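You operate a simulated robot arm through the tools that you are given. There is no shell and no other tool. Be economical: measure what you need, move in short steps, check, and stop when the job is done.

You are at the controls of a simulated two-armed robot. One attempt, no reset.

## Task
On the ironing board, fold the grey hand towel in half and then in half again.

Only the result counts: the job must be done as asked and must still hold three seconds after the hand-in. Knocking over, shifting, dropping, spilling or breaking anything else fails it. Flat cloth is picked up by pressing the open fingertips on it (5 to 10 N) and closing them slowly along it; thin cloth reads only 2 to 8 mm in the jaws.

## Robot
Two 7-joint arms with two-finger parallel grippers on one trunk, on a base that drives. Base frame: it is fixed to the floor where the robot stands at the start and does not move with it; the origin is under the middle of the robot, x ahead of it, y to its left, z up. Lengths are in mm, angles in degrees, forces in N, time in s.
The left shoulder is at the start at [70, 134, 1151], the right one opposite. Places, roughly: ironing board [500, 0, 900]. Payload 1.57 kg a hand.
The TCP of each hand is the grasp point between the finger pads, 30 mm short of the fingertips. In the tool frame z runs along the fingers and y along their closing line. Largest opening 80 mm; finger width 17, thickness 12; the body of the gripper, 40 by 82 mm, starts 80 mm behind the TCP.
Orientation is told as [roll, pitch, yaw] about the base's x, y, z axes, in that order, counted from this pose: with the fingers straight down and closing along the base's y, the tool's x points along the base's -x, its y along +y and its z along -z.

## Interface
- The arms move only by the tool play_rows. It takes "left_motion", "right_motion" or both (then of equal length, played together; a hand with none holds still); each is a list of rows, each a list of 7 numbers: the turn, a rotation vector about the tool's x, y, z in degrees, then the shift along the tool's x, y, z in mm, then the finger opening in mm, from 0 to 80. In form: [[wx, wy, wz, tx, ty, tz, fingers], ...]. A call has 1 to 10 rows; each row shifts and turns the commanded pose from where the row before left it, along the tool's axes as they then stand. A row lasts 0.2 s, in which the tool goes at most 50 mm and 8.6 degrees; a call with a longer step from one row to the next is refused whole, and so is a gripper value outside its range. Where a pose cannot be reached the arm comes as near as it can. A force on the tool above 40 N (or 10 N above the force at the start of the call, whichever is more), or a blocked arm, ends the call early, and 0.2 s more pass. Each finger travels about 153 mm/s and halts on what it meets, pressing with about 29 N; the grip force reading is that of the motor and also rises with nothing between the fingers. The clock runs only during rows and for 0.2 s after the last one: add rows that do not move to give the fingers time. It gives the time, the measured TCP pose, the force on the tool (base axes), the opening and the grip force at its end, in the units of the frame above (readings bear some noise), and new pictures: "views" is both (left out), scene, wrist or none (wrist: the cameras of the hands that moved).
- Cameras (640 x 400 px; columns grow to the right, rows downward): "scene" is now at [124.4, -10.5, 1359.2]; the picture's right is [-0.16, -0.99, 0.00], its down [-0.76, 0.12, -0.63] and it looks along [0.63, -0.10, -0.77] (base axes); focal length 261 px, centre (320, 200). "left" rides on the left gripper at [72, 7, -122] in its tool frame; the picture's right is [-0.09, 1.00, 0.00], its down [-0.84, -0.08, -0.54] and it looks along [-0.54, -0.05, 0.84] (tool axes); focal length 238 px, centre (320, 200). "right" rides on the right gripper at [72, -7, -122] in its tool frame; the picture's right is [0.09, 1.00, 0.00], its down [-0.84, 0.08, -0.54] and it looks along [-0.54, 0.05, 0.84] (tool axes); focal length 238 px, centre (320, 200). There is no depth. A picture from a camera that has moved, and an enlarged one, comes with that camera's place and axes in the base frame and with its lens.
- move_column(by): slides the trunk up (or, below 0, down) by that many mm; the arms and the scene camera ride with it, the base frame stays. It gives what a move gives, with no picture.
- steer(legs): drives the robot by 1 to 6 legs, each [ahead, left, turn to the left] in mm, mm and degrees, along the robot's own axes; the way and the turn of a leg run together, so that a leg with both is an arc; at most 1500 mm and 180 degrees a leg. The arms and the cameras ride along, it lands a little off, and it stops where it bumps. It gives what a move gives, and a new picture of the scene camera.
- turn_head(pan, tilt): turns the head with the scene camera to pan (to the left, within 86 degrees either way) and tilt (down, from -29 to 69), counted from straight ahead of the robot. It gives what a move gives, and a new picture of the scene camera.
- inspect(camera, box): a new picture of the part [left, top, right, bottom] of that camera's present view, enlarged. The clock stands still meanwhile.
- close_job(): hands the job in; it is judged then, once.

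Go step by step. Nothing tells you exact positions but the pictures and the camera data: compare them with the known pose of the tool, close in by small moves and look again before you grip or let go. The budget is 120 turns and 170 pictures, counting those below and the enlarged ones. Unless the task says otherwise, let go and move clear before handing in, and close with one line.

The tools are called after "Emit:" as a command line: name --argument value ..., lists and objects as JSON in quotes. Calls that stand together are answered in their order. play_rows: Moves the arms, as the interface text tells. Its arguments: {"type":"object","properties":{"left_motion":{"type":"array","items":{"type":"array","items":{"type":"number"}}},"right_motion":{"type":"array","items":{"type":"array","items":{"type":"number"}}},"views":{"type":"string","enum":["both","scene","wrist","none"]}},"required":[]} The other tools are called the same way: move_column (by) slides the trunk up or down; steer (legs) drives the base; turn_head (pan, tilt) turns the head that bears the scene camera; inspect (camera, box) takes an enlarged picture of a part of a camera's view; close_job () hands the job in.

At the start:

```text
clock: 0.0
left_position: [407.8, 151.7, 1094.9]
left_tool_rot: [0.0, 0.0, 0.0]
left_force: [0.1, -0.1, 0.2]
left_width: 80.0
left_finger_force: 0.1
right_position: [398.5, -210.9, 1097.2]
right_tool_rot: [0.0, 0.0, 0.0]
right_force: [0.3, 0.4, -0.1]
right_width: 80.0
right_finger_force: 0.0
trunk travel left (down, up): [-725.0, 215.0]
robot x, y, heading: [0.9, -0.7, 0.1]
head pan, tilt: [-8.9, 50.6]
```

scene: 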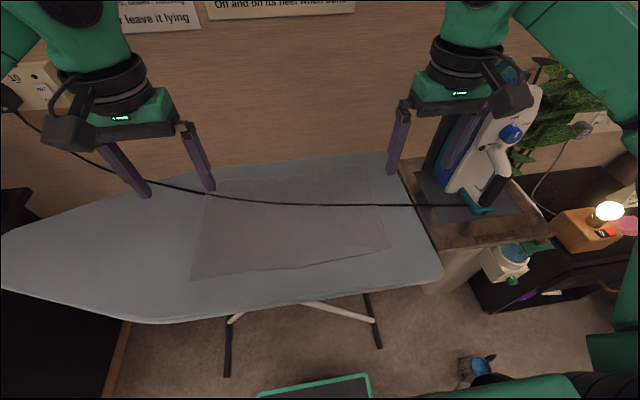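
right: 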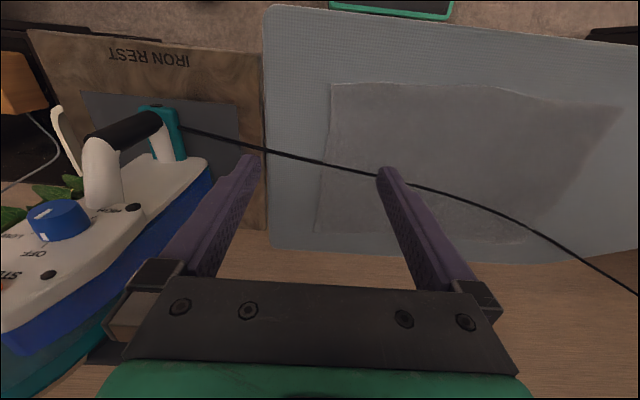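
left: 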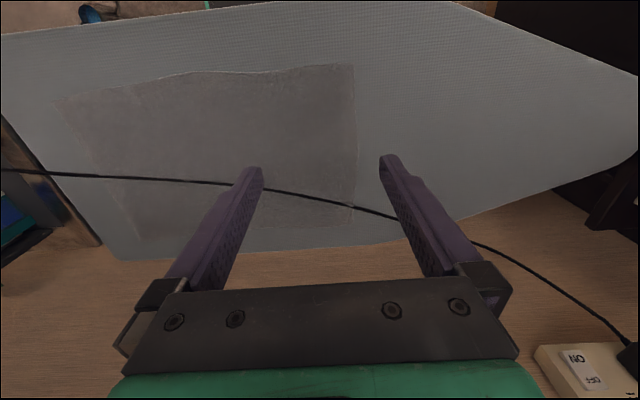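

The grey towel lies at about x 360–605, y ±198, with the board surface near z 885. The iron's cord runs across it, so I'll look closer to see whether it rests on the towel or hangs above it.

Emit:
inspect --camera "scene" --box '[180, 140, 440, 300]'

Emit:
inspect --camera "left" --box '[0, 40, 420, 270]'

Emit:
inspect --camera "right" --box '[120, 50, 640, 290]'

```text
2.46 times, centred on (310, 220) of scene
camera zoom: at [124.4, -10.5, 1359.2], right [-0.16, -0.99, 0.0], down [-0.76, 0.12, -0.63], along [0.63, -0.1, -0.77], focal length 644 px, centre (345, 151)
```

zoom: 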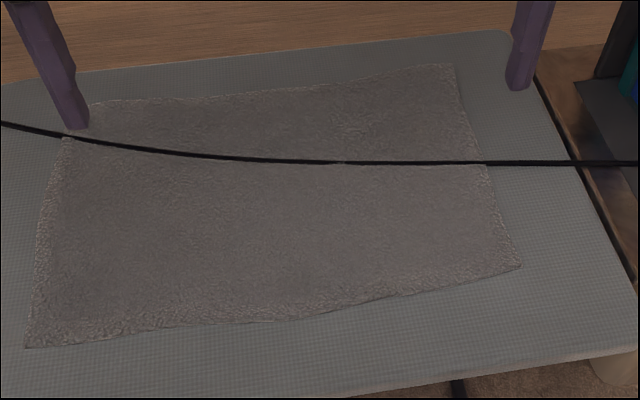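

```text
1.52 times, centred on (210, 155) of left
camera zoom: at [336.4, 159.8, 1217.9], right [0.09, 1.0, 0.0], down [0.84, -0.08, 0.54], along [0.54, -0.05, -0.84], focal length 363 px, centre (488, 269)
```

zoom: 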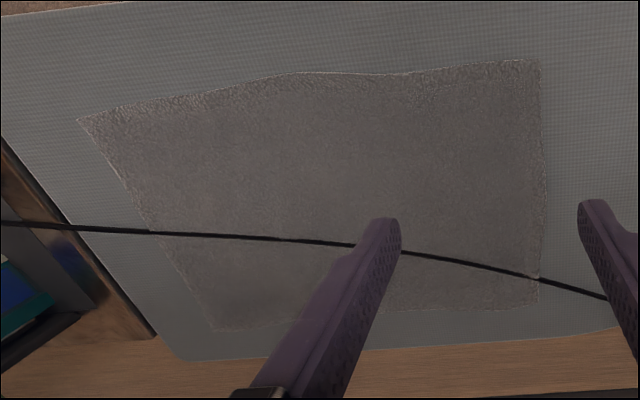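

```text
1.23 times, centred on (380, 170) of right
camera zoom: at [325.8, -215.9, 1218.2], right [-0.09, 1.0, 0.0], down [0.84, 0.08, 0.54], along [0.54, 0.05, -0.84], focal length 293 px, centre (246, 237)
```

zoom: 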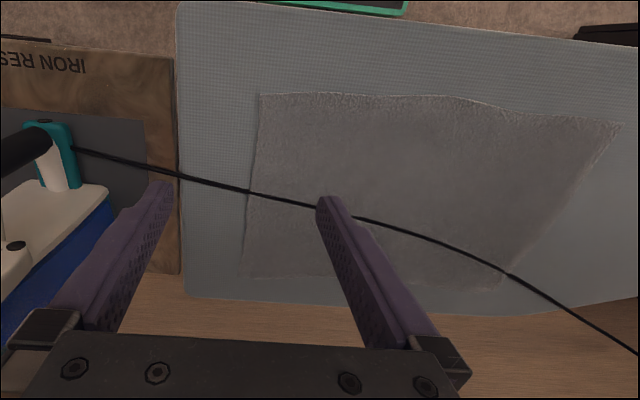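

The cord does rest on the towel: all three cameras agree at surface height. There are notices on the wall, so I'll read them first.

Emit:
turn_head --pan 10 --tilt 20

```text
clock: 1.0
left_position: [407.5, 151.3, 1095.6]
left_tool_rot: [0.0, -0.1, -0.1]
left_force: [-0.4, 0.7, -0.4]
left_width: 79.9
left_finger_force: 0.0
right_position: [397.6, -211.4, 1096.9]
right_tool_rot: [0.0, 0.0, 0.0]
right_force: [-0.4, 0.1, 0.0]
right_width: 79.9
right_finger_force: 0.1
trunk travel left (down, up): [-725.0, 215.0]
robot x, y, heading: [-0.6, 4.2, 0.0]
head pan, tilt: [10.0, 20.0]
camera scene: at [140.6, 17.5, 1405.5], right [0.17, -0.98, 0.0], down [-0.34, -0.06, -0.94], along [0.93, 0.16, -0.34], focal length 261 px, centre (320, 200)
```

scene: 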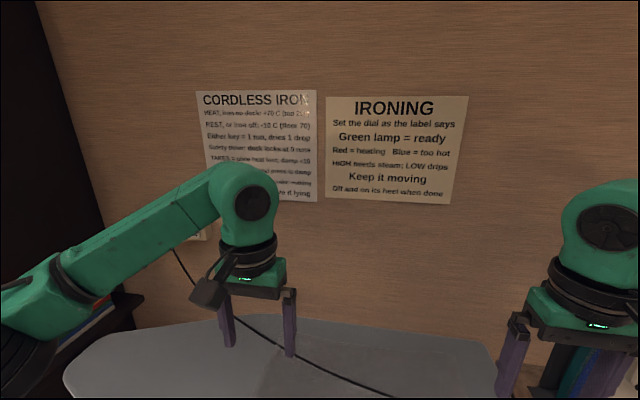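

The signs don't affect the fold. The cord isn't attached to the towel, so I'll grip the two near corners, draw the towel gently out from under the cord towards me, and then fold. First I'll come down above the near corners.

Emit:
turn_head --pan 0 --tilt 55

Emit:
play_rows --left_motion '[[0, 0, 0, 9, 4.5, 30, 40], [0, 0, 0, 9, 4.5, 30, 40], [0, 0, 0, 9, 4.5, 30, 40], [0, 0, 0, 9, 4.5, 30, 40], [0, 0, 0, 0, 0, 0, 40]]' --right_motion '[[0, 0, 0, 6, 10, 30, 40], [0, 0, 0, 6, 10, 30, 40], [0, 0, 0, 6, 10, 30, 40], [0, 0, 0, 6, 11, 32, 40], [0, 0, 0, 0, 0, 0, 40]]' --views "both"

```text
clock: 2.0
left_position: [408.1, 153.0, 1094.3]
left_tool_rot: [0.0, 0.0, 0.0]
left_force: [0.8, 0.6, 0.4]
left_width: 80.1
left_finger_force: 0.1
right_position: [397.2, -209.3, 1097.7]
right_tool_rot: [0.0, 0.0, 0.0]
right_force: [-0.7, 0.4, 0.1]
right_width: 79.9
right_finger_force: 0.1
trunk travel left (down, up): [-725.0, 215.0]
robot x, y, heading: [0.8, -1.8, 0.1]
head pan, tilt: [0.0, 55.0]
camera scene: at [121.1, 1.4, 1353.6], right [0.0, -1.0, 0.0], down [-0.82, 0.0, -0.57], along [0.57, 0.0, -0.82], focal length 261 px, centre (320, 200)
```

scene: 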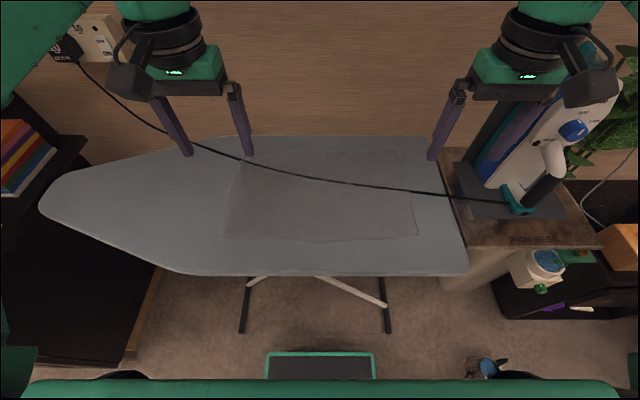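

```text
clock: 3.2
left_position: [372.3, 168.6, 975.7]
left_tool_rot: [0.0, -0.1, 0.0]
left_force: [0.4, -0.4, -0.3]
left_width: 40.0
left_finger_force: 0.0
right_position: [373.6, -169.3, 976.2]
right_tool_rot: [0.0, 0.0, 0.0]
right_force: [-1.1, -0.3, 0.6]
right_width: 39.9
right_finger_force: 0.1
trunk travel left (down, up): [-725.0, 215.0]
robot x, y, heading: [-0.2, 0.7, -0.0]
head pan, tilt: [0.0, 55.0]
camera scene: at [120.9, 1.0, 1353.6], right [0.0, -1.0, 0.0], down [-0.82, 0.0, -0.57], along [0.57, 0.0, -0.82], focal length 261 px, centre (320, 200)
camera right: at [302.3, -173.9, 1097.7], right [-0.09, 1.0, 0.0], down [0.84, 0.08, 0.54], along [0.54, 0.05, -0.84], focal length 238 px, centre (320, 200)
camera left: at [299.6, 176.6, 1097.3], right [0.09, 1.0, 0.0], down [0.84, -0.08, 0.54], along [0.54, -0.05, -0.84], focal length 238 px, centre (320, 200)
```

scene: 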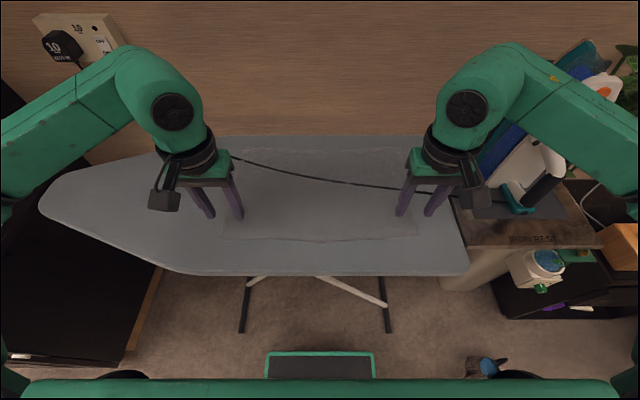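
right: 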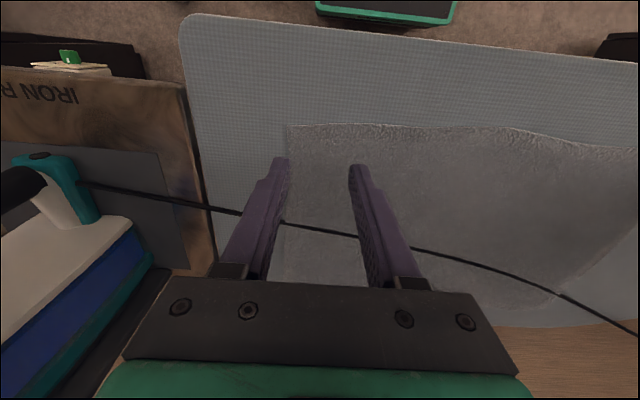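
left: 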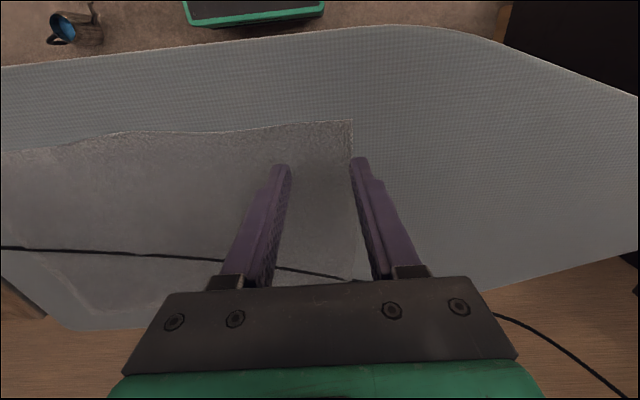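

The corners are at about [356, 200] and [363, -197]. I'll lower to just above the cloth and then feel for contact.

Emit:
play_rows --left_motion '[[0, 0, 0, 5, 2, 20, 40], [0, 0, 0, 0, 0, 20, 40], [0, 0, 0, 0, 0, 10, 40], [0, 0, 0, 0, 0, 4, 40], [0, 0, 0, 0, 0, 0, 40]]' --right_motion '[[0, 0, 0, 0, 0, 20, 40], [0, 0, 0, 0, 0, 20, 40], [0, 0, 0, 0, 0, 10, 40], [0, 0, 0, 0, 0, 4, 40], [0, 0, 0, 0, 0, 0, 40]]' --views "wrist"

```text
clock: 4.4
left_position: [367.2, 171.6, 921.8]
left_tool_rot: [0.0, 0.0, 0.0]
left_force: [0.3, 0.0, 0.3]
left_width: 40.2
left_finger_force: 0.0
right_position: [373.0, -169.8, 921.2]
right_tool_rot: [0.1, 0.1, -0.1]
right_force: [-0.4, 0.2, 0.1]
right_width: 40.0
right_finger_force: 0.1
trunk travel left (down, up): [-725.0, 215.0]
robot x, y, heading: [0.5, 0.5, 0.0]
head pan, tilt: [0.0, 55.0]
camera right: at [302.2, -175.1, 1042.7], right [-0.09, 1.0, 0.0], down [0.84, 0.08, 0.54], along [0.54, 0.05, -0.84], focal length 238 px, centre (320, 200)
camera left: at [295.8, 179.2, 1044.9], right [0.09, 1.0, 0.0], down [0.84, -0.08, 0.54], along [0.54, -0.05, -0.84], focal length 238 px, centre (320, 200)
```

right: 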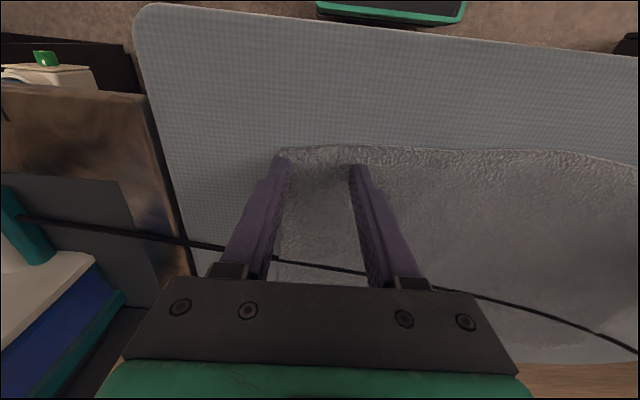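
left: 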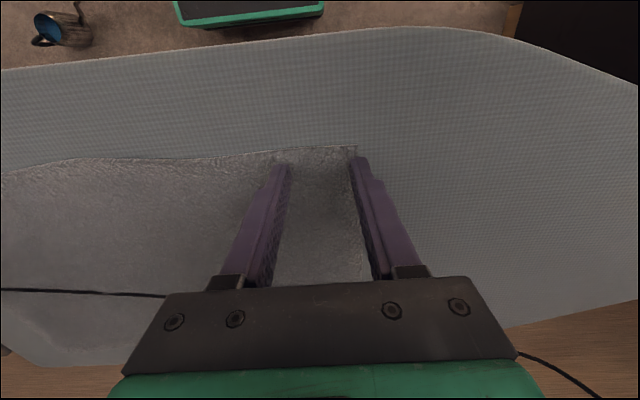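

The outer fingers sit right on the side edges, so I'll shift both inward by 9 mm and press down in small steps.

Emit:
play_rows --left_motion '[[0, 0, 0, 0, -9, 2, 40], [0, 0, 0, 0, 0, 2, 40], [0, 0, 0, 0, 0, 2, 40], [0, 0, 0, 0, 0, 0, 40]]' --right_motion '[[0, 0, 0, 0, 9, 2, 40], [0, 0, 0, 0, 0, 2, 40], [0, 0, 0, 0, 0, 2, 40], [0, 0, 0, 0, 0, 0, 40]]' --views "none"

```text
clock: 5.4
left_position: [366.7, 163.2, 915.7]
left_tool_rot: [0.0, 0.0, 0.1]
left_force: [0.1, 0.4, 0.0]
left_width: 40.1
left_finger_force: 0.1
right_position: [373.4, -161.0, 916.5]
right_tool_rot: [0.1, 0.0, 0.1]
right_force: [0.4, -1.4, 0.0]
right_width: 40.0
right_finger_force: 0.0
trunk travel left (down, up): [-725.0, 215.0]
robot x, y, heading: [1.8, -0.6, 0.0]
head pan, tilt: [0.0, 55.0]
```

Emit:
play_rows --left_motion '[[0, 0, 0, 0, 0, 1, 40], [0, 0, 0, 0, 0, 1, 40], [0, 0, 0, 0, 0, 1, 40], [0, 0, 0, 0, 0, 0, 40]]' --right_motion '[[0, 0, 0, 0, 0, 1, 40], [0, 0, 0, 0, 0, 1, 40], [0, 0, 0, 0, 0, 1, 40], [0, 0, 0, 0, 0, 0, 40]]' --views "none"

```text
clock: 6.4
left_position: [367.3, 163.4, 913.6]
left_tool_rot: [-0.1, -0.1, 0.0]
left_force: [3.1, -0.8, 5.3]
left_width: 39.6
left_finger_force: 0.1
right_position: [372.6, -159.8, 911.7]
right_tool_rot: [0.2, -0.2, -0.1]
right_force: [2.1, -2.0, 14.0]
right_width: 39.9
right_finger_force: 0.0
trunk travel left (down, up): [-725.0, 215.0]
robot x, y, heading: [-1.4, -3.7, -0.0]
head pan, tilt: [0.0, 55.0]
```

Both are in contact, the right a little hard. I'll ease the right, then close both slowly.

Emit:
play_rows --left_motion '[[0, 0, 0, 0, 0, 0.5, 38], [0, 0, 0, 0, 0, 0, 33], [0, 0, 0, 0, 0, 0, 28], [0, 0, 0, 0, 0, 0, 23], [0, 0, 0, 0, 0, 0, 18], [0, 0, 0, 0, 0, 0, 13], [0, 0, 0, 0, 0, 0, 8], [0, 0, 0, 0, 0, 0, 3], [0, 0, 0, 0, 0, 0, 0], [0, 0, 0, 0, 0, 0, 0]]' --right_motion '[[0, 0, 0, 0, 0, -0.7, 38], [0, 0, 0, 0, 0, 0, 33], [0, 0, 0, 0, 0, 0, 28], [0, 0, 0, 0, 0, 0, 23], [0, 0, 0, 0, 0, 0, 18], [0, 0, 0, 0, 0, 0, 13], [0, 0, 0, 0, 0, 0, 8], [0, 0, 0, 0, 0, 0, 3], [0, 0, 0, 0, 0, 0, 0], [0, 0, 0, 0, 0, 0, 0]]' --views "wrist"

```text
clock: 8.6
left_position: [364.5, 163.0, 913.6]
left_tool_rot: [0.0, -0.1, 0.0]
left_force: [1.3, -10.7, 12.0]
left_width: 6.0
left_finger_force: 25.6
right_position: [371.5, -160.8, 913.6]
right_tool_rot: [0.2, -0.1, 0.0]
right_force: [-0.8, 10.5, 5.3]
right_width: 4.6
right_finger_force: 24.6
trunk travel left (down, up): [-725.0, 215.0]
robot x, y, heading: [2.7, 2.4, -0.2]
head pan, tilt: [0.0, 55.0]
camera right: at [299.6, -166.2, 1034.4], right [-0.09, 1.0, 0.0], down [0.84, 0.08, 0.54], along [0.54, 0.05, -0.84], focal length 238 px, centre (320, 200)
camera left: at [293.5, 170.1, 1035.3], right [0.09, 1.0, 0.0], down [0.84, -0.08, 0.54], along [0.54, -0.05, -0.84], focal length 238 px, centre (320, 200)
```

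right: 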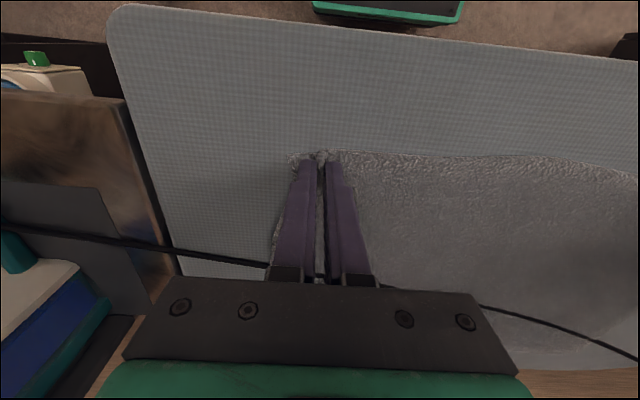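
left: 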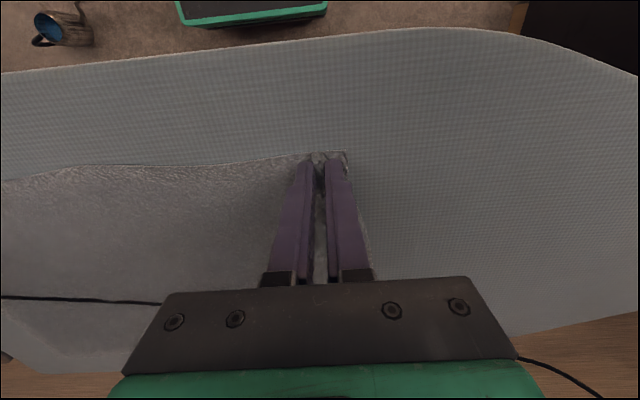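

Both hands hold cloth (about 5 mm in the jaws), with some sideways tension between them. I'll lift slightly, relax inward, and begin a slow pull towards me.

Emit:
play_rows --left_motion '[[0, 0, 0, 0, -4, -5, 0], [0, 0, 0, 0, -2, -5, 0], [0, 0, 0, 6, 0, 0, 0], [0, 0, 0, 8, 0, 0, 0], [0, 0, 0, 8, 0, 0, 0], [0, 0, 0, 8, 0, 0, 0], [0, 0, 0, 0, 0, 0, 0]]' --right_motion '[[0, 0, 0, 0, 4, -5, 0], [0, 0, 0, 0, 2, -5, 0], [0, 0, 0, 6, 0, 0, 0], [0, 0, 0, 8, 0, 0, 0], [0, 0, 0, 8, 0, 0, 0], [0, 0, 0, 8, 0, 0, 0], [0, 0, 0, 0, 0, 0, 0]]' --views "both"

```text
clock: 10.2
left_position: [337.9, 157.5, 922.5]
left_tool_rot: [-0.1, 0.0, 0.0]
left_force: [0.3, -1.2, -1.6]
left_width: 4.8
left_finger_force: 25.2
right_position: [343.4, -155.0, 920.7]
right_tool_rot: [0.1, 0.0, -0.1]
right_force: [0.3, 0.8, 0.5]
right_width: 4.2
right_finger_force: 24.6
trunk travel left (down, up): [-725.0, 215.0]
robot x, y, heading: [-0.6, -0.7, -0.1]
head pan, tilt: [0.0, 55.0]
camera scene: at [121.4, 1.4, 1353.5], right [0.0, -1.0, 0.0], down [-0.82, 0.0, -0.57], along [0.57, 0.0, -0.82], focal length 261 px, centre (320, 200)
camera right: at [272.4, -159.6, 1042.9], right [-0.09, 1.0, 0.0], down [0.84, 0.08, 0.54], along [0.54, 0.05, -0.84], focal length 238 px, centre (320, 200)
camera left: at [265.6, 164.6, 1044.6], right [0.09, 1.0, 0.0], down [0.84, -0.08, 0.54], along [0.54, -0.05, -0.84], focal length 238 px, centre (320, 200)
```

scene: 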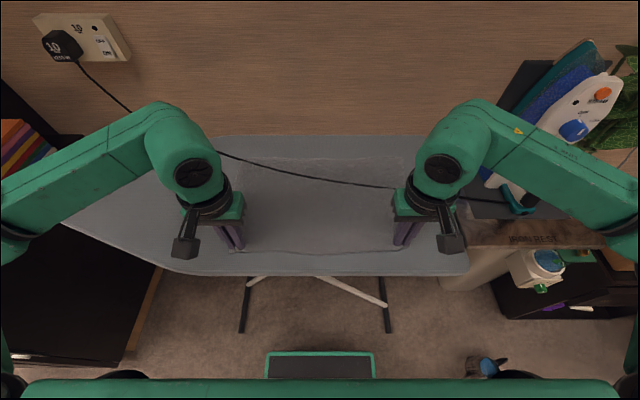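
right: 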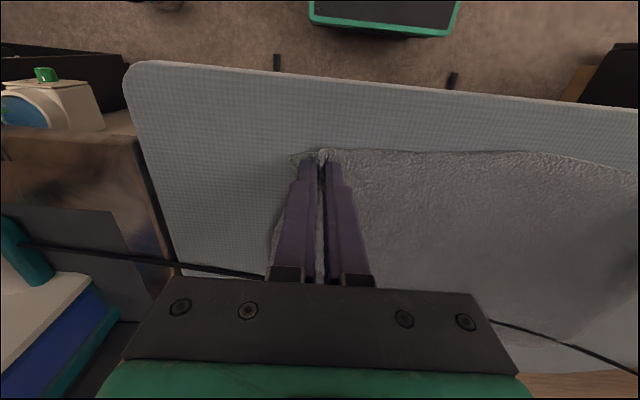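
left: 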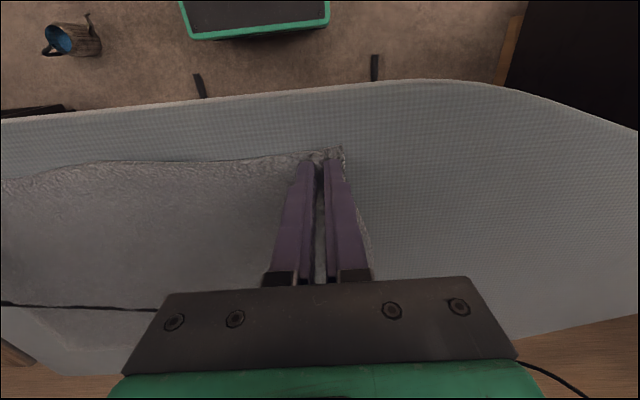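

The towel slides freely and the cord has stayed put. I'll keep pulling.

Emit:
play_rows --left_motion '[[0, 0, 0, 6, 0, 0, 0], [0, 0, 0, 10, 0, 0, 0], [0, 0, 0, 10, 0, 0, 0], [0, 0, 0, 10, 0, 0, 0], [0, 0, 0, 10, 0, 0, 0], [0, 0, 0, 10, 0, 0, 0], [0, 0, 0, 10, 0, 0, 0], [0, 0, 0, 8, 0, 0, 0], [0, 0, 0, 0, 0, 0, 0]]' --right_motion '[[0, 0, 0, 6, 0, 0, 0], [0, 0, 0, 10, 0, 0, 0], [0, 0, 0, 10, 0, 0, 0], [0, 0, 0, 10, 0, 0, 0], [0, 0, 0, 10, 0, 0, 0], [0, 0, 0, 10, 0, 0, 0], [0, 0, 0, 10, 0, 0, 0], [0, 0, 0, 8, 0, 0, 0], [0, 0, 0, 0, 0, 0, 0]]' --views "scene"

Emit:
inspect --camera "scene" --box '[180, 120, 480, 300]'

```text
clock: 12.2
left_position: [263.5, 157.2, 921.6]
left_tool_rot: [0.1, 0.1, 0.0]
left_force: [-0.6, -0.6, 0.8]
left_width: 4.8
left_finger_force: 25.3
right_position: [269.0, -155.0, 922.9]
right_tool_rot: [0.1, 0.1, -0.1]
right_force: [-0.6, 0.5, 0.9]
right_width: 4.1
right_finger_force: 24.8
trunk travel left (down, up): [-725.0, 215.0]
robot x, y, heading: [-1.2, -1.3, 0.3]
head pan, tilt: [0.0, 55.0]
camera scene: at [121.4, 1.4, 1353.5], right [0.0, -1.0, 0.0], down [-0.82, 0.0, -0.57], along [0.57, 0.0, -0.82], focal length 261 px, centre (320, 200)
```

scene: 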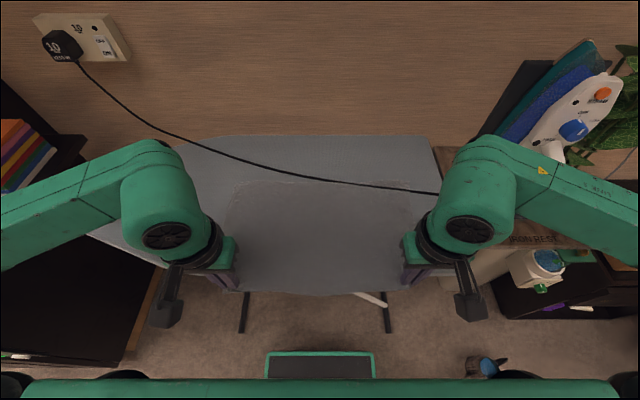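

```text
2.13 times, centred on (330, 210) of scene
camera zoom: at [121.4, 1.4, 1353.5], right [0.0, -1.0, 0.0], down [-0.82, 0.0, -0.57], along [0.57, 0.0, -0.82], focal length 558 px, centre (299, 179)
```

zoom: 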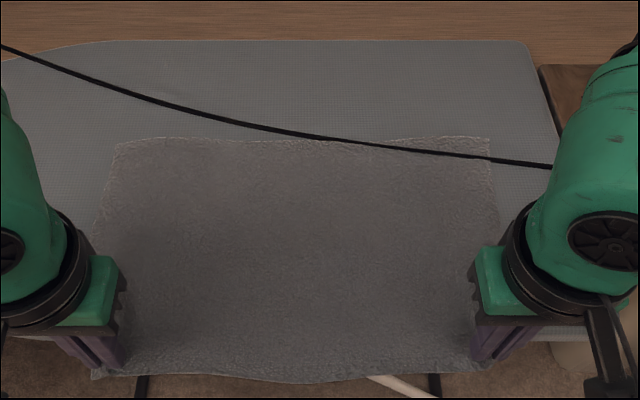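

The cloth is nearly clear and the cord is undisturbed. I'll pull 75 mm more for clearance.

Emit:
play_rows --left_motion '[[0, 0, 0, 6, 0, 0, 0], [0, 0, 0, 10, 0, 0, 0], [0, 0, 0, 10, 0, 0, 0], [0, 0, 0, 10, 0, 0, 0], [0, 0, 0, 10, 0, 0, 0], [0, 0, 0, 10, 0, 0, 0], [0, 0, 0, 10, 0, 0, 0], [0, 0, 0, 9, 0, 0, 0], [0, 0, 0, 0, 0, 0, 0]]' --right_motion '[[0, 0, 0, 6, 0, 0, 0], [0, 0, 0, 10, 0, 0, 0], [0, 0, 0, 10, 0, 0, 0], [0, 0, 0, 10, 0, 0, 0], [0, 0, 0, 10, 0, 0, 0], [0, 0, 0, 10, 0, 0, 0], [0, 0, 0, 10, 0, 0, 0], [0, 0, 0, 9, 0, 0, 0], [0, 0, 0, 0, 0, 0, 0]]' --views "none"

Emit:
inspect --camera "scene" --box '[140, 120, 500, 345]'

```text
clock: 14.2
left_position: [237.7, 157.1, 922.1]
left_tool_rot: [0.1, 0.0, 0.0]
left_force: [0.3, -0.3, -0.1]
left_width: 4.6
left_finger_force: 25.3
left hand out of reach, approached as far as the arm can: row 4, 5, 6, 7, 8
right_position: [236.2, -141.7, 923.6]
right_tool_rot: [0.7, -0.2, 2.9]
right_force: [0.7, -1.0, -0.6]
right_width: 4.2
right_finger_force: 24.9
right hand out of reach, approached as far as the arm can: row 4, 5, 6, 7, 8
trunk travel left (down, up): [-725.0, 215.0]
robot x, y, heading: [-0.8, 0.6, 0.1]
head pan, tilt: [0.0, 55.0]
```

```text
1.78 times, centred on (320, 232) of scene
camera zoom: at [120.9, 1.0, 1353.5], right [0.0, -1.0, 0.0], down [-0.82, 0.0, -0.57], along [0.57, 0.0, -0.82], focal length 465 px, centre (320, 142)
```

zoom: 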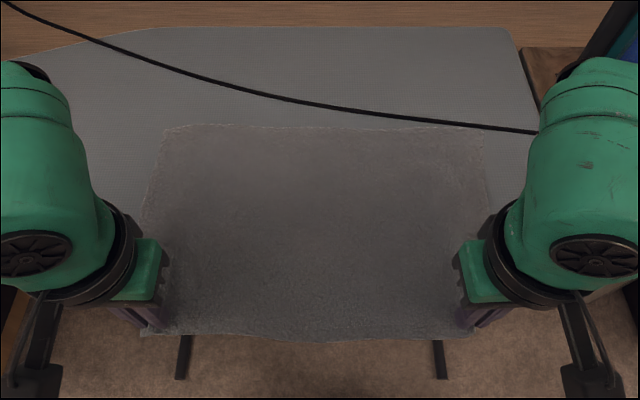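

The arms are at the near limit of their reach, and the far edge is just clear of the cord. I'll back the base 45 mm to bring the towel the rest of the way.

Emit:
steer --legs '[[-45, 0, 0]]'

Emit:
inspect --camera "scene" --box '[140, 100, 500, 325]'

```text
clock: 15.1
left_position: [195.4, 156.6, 921.5]
left_tool_rot: [0.0, 0.2, 0.0]
left_force: [0.2, 0.4, -0.1]
left_width: 4.9
left_finger_force: 25.4
right_position: [194.3, -140.7, 923.0]
right_tool_rot: [0.7, 0.0, 2.9]
right_force: [0.5, -0.1, -0.4]
right_width: 4.1
right_finger_force: 25.2
trunk travel left (down, up): [-725.0, 215.0]
robot x, y, heading: [-45.0, 0.9, -0.0]
head pan, tilt: [0.0, 55.0]
camera scene: at [80.0, 1.5, 1353.1], right [0.0, -1.0, 0.0], down [-0.82, 0.0, -0.57], along [0.57, 0.0, -0.82], focal length 261 px, centre (320, 200)
```

scene: 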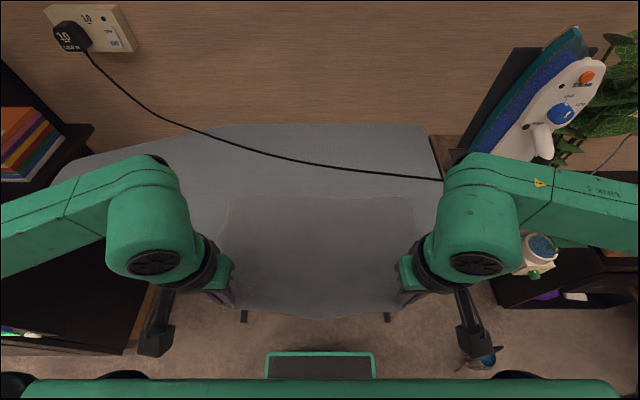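

```text
1.78 times, centred on (320, 212) of scene
camera zoom: at [80.0, 1.5, 1353.1], right [0.0, -1.0, 0.0], down [-0.82, 0.0, -0.57], along [0.57, 0.0, -0.82], focal length 465 px, centre (320, 178)
```

zoom: 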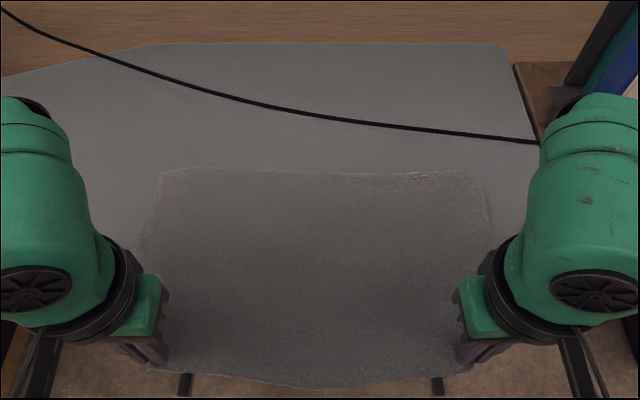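

The far edge is now at x≈418, about 50 mm short of the cord. I'll swing both hands up and over in an arc, first half now.

Emit:
play_rows --left_motion '[[0, 0, 0, -5, -0.5, -31, 0], [0, 0, 0, -15, -0.5, -28, 0], [0, 0, 0, -24, -0.5, -22, 0], [0, 0, 0, -30, -0.5, -14, 0], [0, 0, 0, -33, -0.5, -5, 0], [0, 0, 0, 0, 0, 0, 0]]' --right_motion '[[0, 0, 0.6, -5, -3, -31, 0], [0, 0, 0.6, -15, -3, -28, 0], [0, 0, 0.6, -24, -3, -22, 0], [0, 0, 0.6, -30, -3, -14, 0], [0, 0, 0.5, -31, -3, -5, 0], [0, 0, 0, 0, 0, 0, 0]]' --views "scene"

```text
clock: 16.5
left_position: [298.5, 157.1, 1021.8]
left_tool_rot: [0.1, -0.1, 0.0]
left_force: [-0.4, -1.5, -1.8]
left_width: 4.8
left_finger_force: 25.1
right_position: [298.7, -156.5, 1024.7]
right_tool_rot: [0.6, -0.1, -0.1]
right_force: [0.0, 1.5, 0.7]
right_width: 4.0
right_finger_force: 24.5
trunk travel left (down, up): [-725.0, 215.0]
robot x, y, heading: [-46.9, -2.6, -0.2]
head pan, tilt: [0.0, 55.0]
camera scene: at [75.1, 1.5, 1353.7], right [0.0, -1.0, 0.0], down [-0.82, 0.0, -0.57], along [0.57, 0.0, -0.82], focal length 261 px, centre (320, 200)
```

scene: 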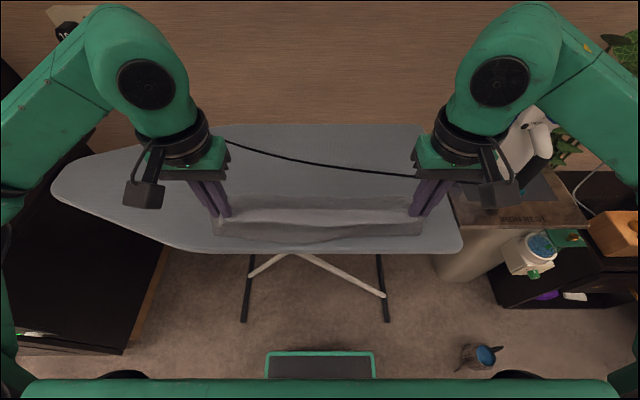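

Emit:
inspect --camera "scene" --box '[180, 130, 460, 270]'

Emit:
inspect --camera "left" --box '[0, 0, 640, 400]'

```text
2.29 times, centred on (320, 200) of scene
camera zoom: at [75.1, 1.5, 1353.7], right [0.0, -1.0, 0.0], down [-0.82, 0.0, -0.57], along [0.57, 0.0, -0.82], focal length 598 px, centre (320, 200)
```

zoom: 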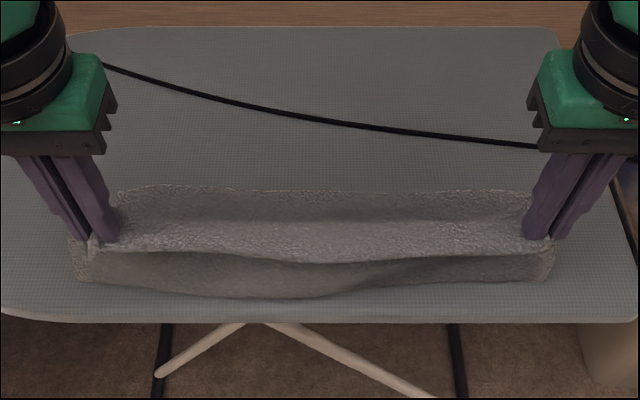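

```text
1.00 times, centred on (320, 200) of left
camera zoom: at [227.4, 163.7, 1144.4], right [0.09, 1.0, 0.0], down [0.84, -0.08, 0.54], along [0.54, -0.05, -0.84], focal length 238 px, centre (320, 200)
```

zoom: 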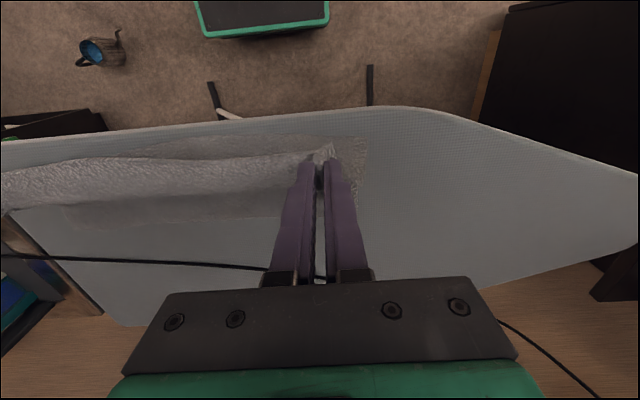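

The bottom layer holds with its far edge at x≈410. I'll bring the hands down onto it.

Emit:
play_rows --left_motion '[[0, 0, 0, -31, 0, 5, 0], [0, 0, 0, -28, 0, 14, 0], [0, 0, 0, -22, 0, 22, 0], [0, 0, 0, -14, 0, 28, 0], [0, 0, 0, -5, 0, 28, 0], [0, 0, 0, 0, 0, 0, 0]]' --right_motion '[[0, 0, 0, -31, -1, 5, 0], [0, 0, 0, -28, -1, 14, 0], [0, 0, 0, -22, -1, 22, 0], [0, 0, 0, -14, 0, 28, 0], [0, 0, 0, -5, 0, 30, 0], [0, 0, 0, 0, 0, 0, 0]]' --views "both"

```text
clock: 17.9
left_position: [399.2, 154.7, 926.4]
left_tool_rot: [-0.1, 0.0, 0.0]
left_force: [1.0, -0.9, 0.5]
left_width: 4.7
left_finger_force: 25.3
right_position: [397.1, -156.2, 925.4]
right_tool_rot: [0.6, -0.2, 0.0]
right_force: [-0.8, 0.7, 0.9]
right_width: 4.0
right_finger_force: 24.5
trunk travel left (down, up): [-725.0, 215.0]
robot x, y, heading: [-44.2, 0.8, 0.1]
head pan, tilt: [0.0, 55.0]
camera scene: at [75.8, 1.2, 1353.6], right [0.0, -1.0, 0.0], down [-0.82, 0.0, -0.57], along [0.57, 0.0, -0.82], focal length 261 px, centre (320, 200)
camera right: at [324.8, -164.3, 1046.6], right [-0.09, 1.0, 0.01], down [0.83, 0.07, 0.55], along [0.54, 0.06, -0.84], focal length 238 px, centre (320, 200)
camera left: at [327.6, 161.8, 1048.3], right [0.09, 1.0, 0.0], down [0.84, -0.08, 0.54], along [0.54, -0.05, -0.84], focal length 238 px, centre (320, 200)
```

scene: 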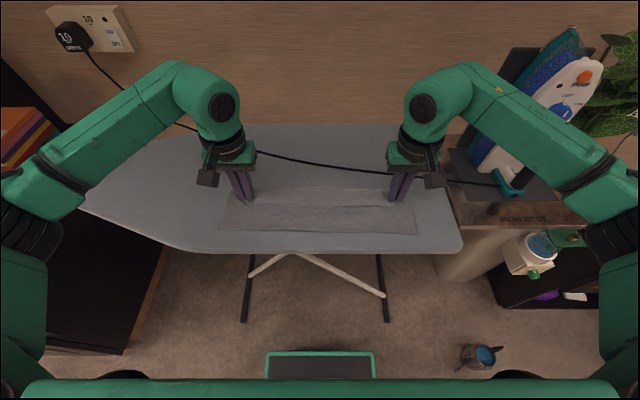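
right: 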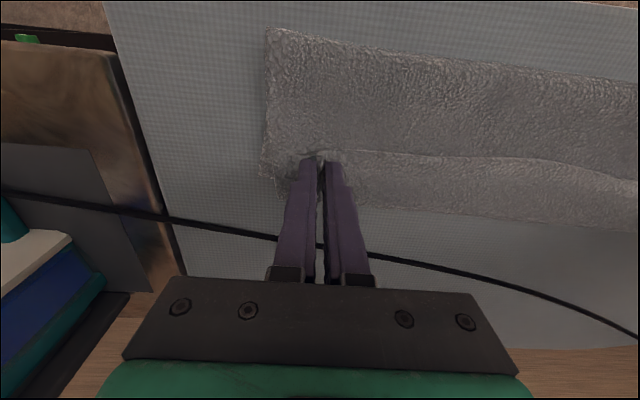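
left: 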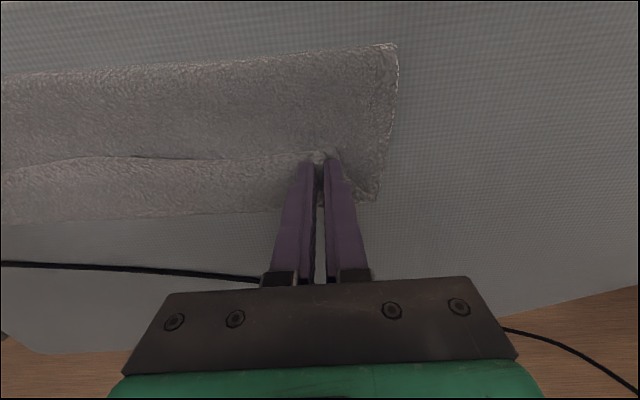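

Emit:
inspect --camera "scene" --box '[200, 150, 440, 270]'

Emit:
inspect --camera "right" --box '[220, 100, 460, 250]'

```text
2.67 times, centred on (320, 210) of scene
camera zoom: at [75.8, 1.2, 1353.6], right [0.0, -1.0, 0.0], down [-0.82, 0.0, -0.57], along [0.57, 0.0, -0.82], focal length 697 px, centre (320, 173)
```

zoom: 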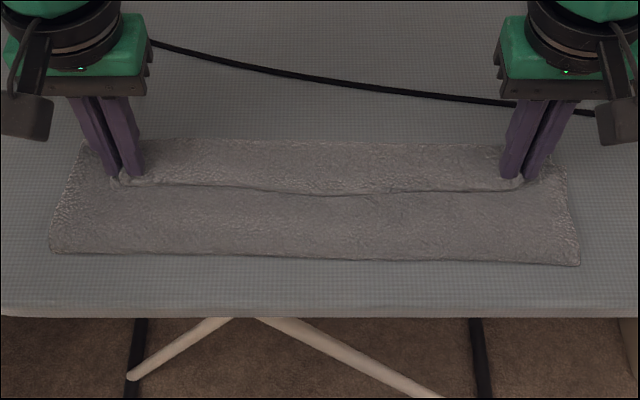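

```text
2.67 times, centred on (340, 175) of right
camera zoom: at [324.8, -164.3, 1046.6], right [-0.09, 1.0, 0.01], down [0.83, 0.07, 0.55], along [0.54, 0.06, -0.84], focal length 636 px, centre (267, 267)
```

zoom: 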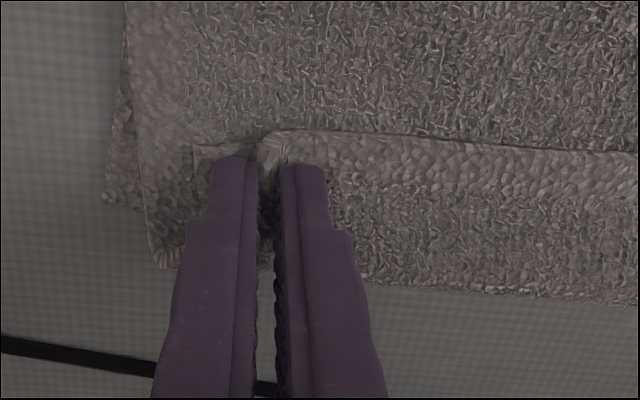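

The first fold is down, but because my hands stayed vertical a flap of the moved edge (about 40 mm) is tucked back. I'll lift the edge again and tilt the hands so it lays forward instead.

Emit:
play_rows --left_motion '[[0, 0, 0, 0, 0, -20, 0], [0, 0, 0, 0, 0, -25, 0], [0, 0, 0, 0, 0, -25, 0], [0, 8, 0, -4.2, 0, 0, 0], [0, 8, 0, -4.2, 0, 0, 0], [0, 8, 0, -4.2, 0, 0, 0], [0, 8, 0, -4.2, 0, 0, 0], [0, 8, 0, -4.2, 0, 0, 0], [0, 8, 0, -4.2, 0, 0, 0], [0, 0, 0, 0, 0, 0, 0]]' --right_motion '[[0, 0, 0, 0, 0, -20, 0], [0, 0, 0, 0, 0, -25, 0], [0, 0, 0, 0, 0, -25, 0], [0, 8, 0, -4.2, 0, 0, 0], [0, 8, 0, -4.2, 0, 0, 0], [0, 8, 0, -4.2, 0, 0, 0], [0, 8, 0, -4.2, 0, 0, 0], [0, 8, 0, -4.2, 0, 0, 0], [0, 8, 0, -4.2, 0, 0, 0], [0, 0, 0, 0, 0, 0, 0]]' --views "both"

```text
clock: 20.1
left_position: [378.4, 162.4, 963.1]
left_tool_rot: [-0.3, 47.8, -0.1]
left_force: [-0.2, -11.9, 0.1]
left_width: 4.7
left_finger_force: 24.8
left hand out of reach, approached as far as the arm can: row 8, 9
right_position: [378.7, -163.2, 967.6]
right_tool_rot: [1.3, 47.6, 0.8]
right_force: [0.2, 11.5, -0.3]
right_width: 4.4
right_finger_force: 25.1
right hand out of reach, approached as far as the arm can: row 8, 9
trunk travel left (down, up): [-725.0, 215.0]
robot x, y, heading: [-45.4, 1.3, -0.2]
head pan, tilt: [0.0, 55.0]
camera scene: at [76.5, 1.0, 1353.6], right [0.0, -1.0, 0.0], down [-0.82, 0.0, -0.57], along [0.57, 0.0, -0.82], focal length 261 px, centre (320, 200)
camera right: at [421.1, -170.6, 1100.8], right [-0.06, 0.99, 0.08], down [0.96, 0.08, -0.25], along [-0.26, 0.06, -0.96], focal length 238 px, centre (320, 200)
camera left: at [420.8, 170.4, 1099.1], right [0.06, 1.0, -0.07], down [0.96, -0.08, -0.26], along [-0.26, -0.05, -0.96], focal length 238 px, centre (320, 200)
```

scene: 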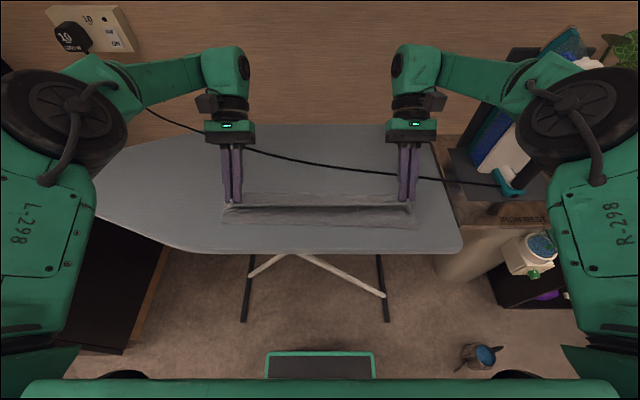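
right: 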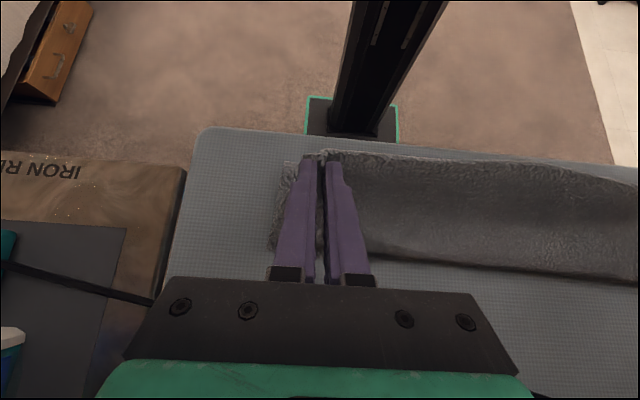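
left: 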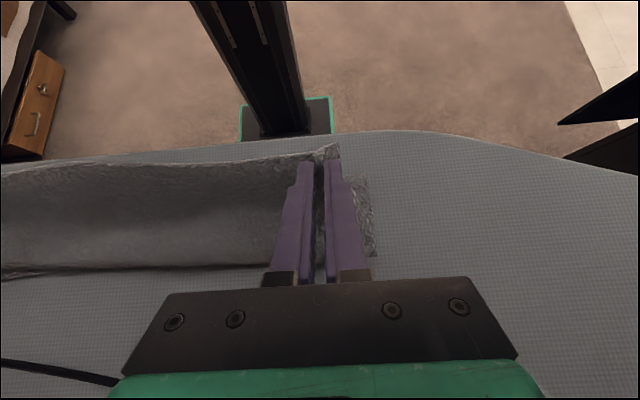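

The hands ran out of reach while tilting. I'll drive the base forward by 50 mm, which also carries the edge towards its target, and relax the side tension.

Emit:
play_rows --left_motion '[[0, 0, 0, 0, -3, 0, 0], [0, 0, 0, 0, -3, 0, 0]]' --right_motion '[[0, 0, 0, 0, 3, 0, 0], [0, 0, 0, 0, 3, 0, 0]]' --views "none"

Emit:
steer --legs '[[50, 0, 0]]'

Emit:
inspect --camera "scene" --box '[180, 140, 460, 300]'

Emit:
inspect --camera "left" --box '[0, 100, 440, 375]'

```text
clock: 20.7
left_position: [377.6, 157.9, 963.0]
left_tool_rot: [0.0, 47.9, 0.1]
left_force: [-0.6, -4.1, -0.5]
left_width: 4.3
left_finger_force: 25.0
right_position: [379.6, -157.7, 967.1]
right_tool_rot: [1.0, 47.8, 0.6]
right_force: [1.1, 3.0, 0.3]
right_width: 4.0
right_finger_force: 24.7
trunk travel left (down, up): [-725.0, 215.0]
robot x, y, heading: [-52.2, -1.5, -0.3]
head pan, tilt: [0.0, 55.0]
```

```text
clock: 21.6
left_position: [424.2, 157.3, 965.6]
left_tool_rot: [-0.1, 47.7, -0.1]
left_force: [-0.5, -2.8, 0.1]
left_width: 4.6
left_finger_force: 24.5
right_position: [423.3, -159.1, 969.5]
right_tool_rot: [1.0, 47.5, 0.6]
right_force: [0.0, 2.8, 0.2]
right_width: 4.1
right_finger_force: 24.5
trunk travel left (down, up): [-725.0, 215.0]
robot x, y, heading: [1.9, -2.2, -0.1]
head pan, tilt: [0.0, 55.0]
camera scene: at [120.8, 1.2, 1354.1], right [0.0, -1.0, 0.0], down [-0.82, 0.0, -0.58], along [0.58, 0.0, -0.82], focal length 261 px, centre (320, 200)
```

scene: 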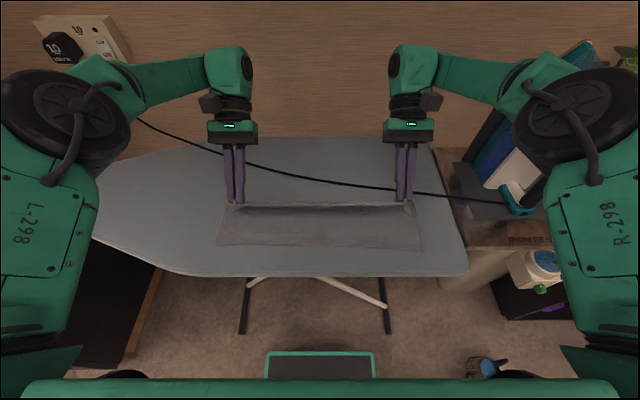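

```text
2.29 times, centred on (320, 220) of scene
camera zoom: at [120.8, 1.2, 1354.1], right [0.0, -1.0, 0.0], down [-0.82, 0.0, -0.58], along [0.58, 0.0, -0.82], focal length 598 px, centre (320, 154)
```

zoom: 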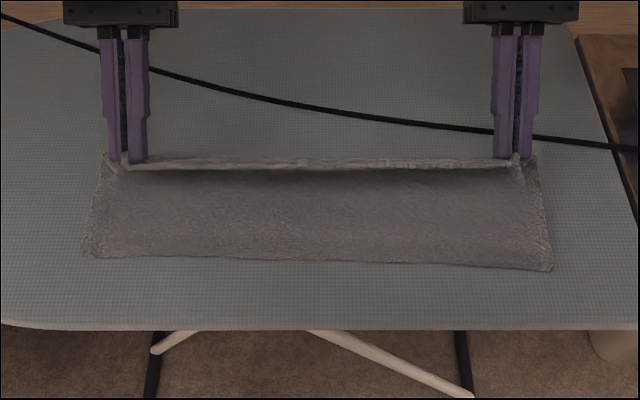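

```text
1.45 times, centred on (220, 238) of left
camera zoom: at [466.0, 165.1, 1100.7], right [0.06, 1.0, -0.07], down [0.96, -0.08, -0.25], along [-0.26, -0.05, -0.96], focal length 347 px, centre (466, 146)
```

zoom: 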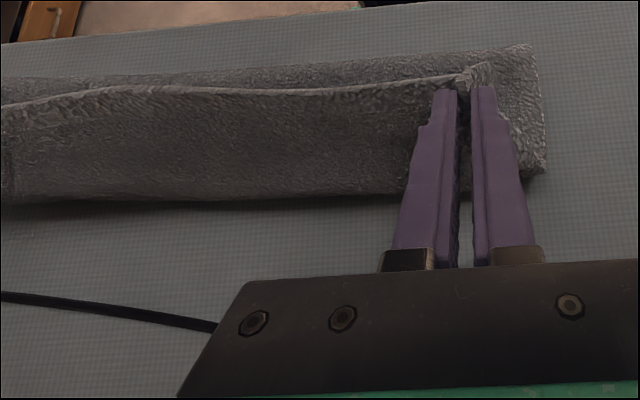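

The folded edge still bulges forward because the cloth went over slack. I'll bring the edge back upright above the intended fold line (x≈313), then come over again with the cloth held nearly taut.

Emit:
play_rows --left_motion '[[0, 0, 0, 18, 0, -2.7, 0], [0, 0, 0, 18, 0, -2.7, 0], [0, 0, 0, 16.7, 0, 5, 0], [0, 0, 0, 16.7, 0, 5, 0], [0, 0, 0, 13, 0, 14.5, 0], [0, 0, 0, 13, 0, 14.5, 0], [0, 0, 0, 0, 0, 0, 0]]' --right_motion '[[0, 0, 0, 18, 0, -2.7, 0], [0, 0, 0, 18, 0, -2.7, 0], [0, 0, 0, 15, 0, 6, 0], [0, 0, 0, 15, 0, 6, 0], [0, 0, 0, 13, 0, 14.5, 0], [0, 0, 0, 13, 0, 14.5, 0], [0, 0, 0, 0, 0, 0, 0]]' --views "both"

```text
clock: 23.2
left_position: [337.9, 156.3, 1011.1]
left_tool_rot: [0.0, 47.9, 0.0]
left_force: [0.5, -3.5, 0.3]
left_width: 4.4
left_finger_force: 24.7
right_position: [338.8, -158.5, 1010.8]
right_tool_rot: [0.9, 47.8, 0.6]
right_force: [0.7, 3.7, 0.2]
right_width: 4.0
right_finger_force: 24.9
trunk travel left (down, up): [-725.0, 215.0]
robot x, y, heading: [5.7, -0.8, -0.1]
head pan, tilt: [0.0, 55.0]
camera scene: at [125.7, 1.2, 1353.5], right [0.0, -1.0, 0.0], down [-0.82, 0.0, -0.57], along [0.57, 0.0, -0.82], focal length 261 px, centre (320, 200)
camera right: at [381.6, -165.8, 1145.4], right [-0.06, 1.0, 0.08], down [0.96, 0.08, -0.25], along [-0.26, 0.06, -0.96], focal length 238 px, centre (320, 200)
camera left: at [380.3, 164.9, 1146.6], right [0.06, 1.0, -0.07], down [0.96, -0.08, -0.26], along [-0.26, -0.05, -0.96], focal length 238 px, centre (320, 200)
```

scene: 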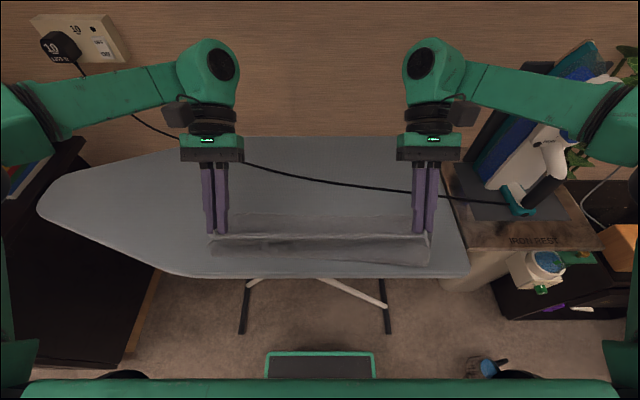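
right: 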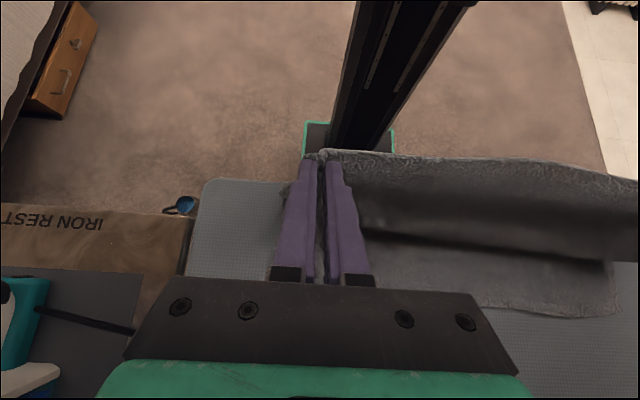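
left: 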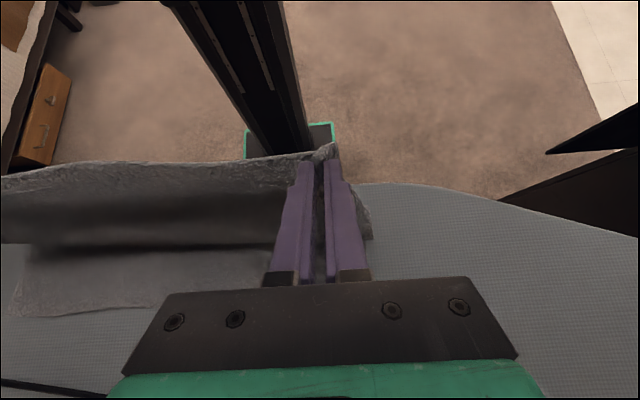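

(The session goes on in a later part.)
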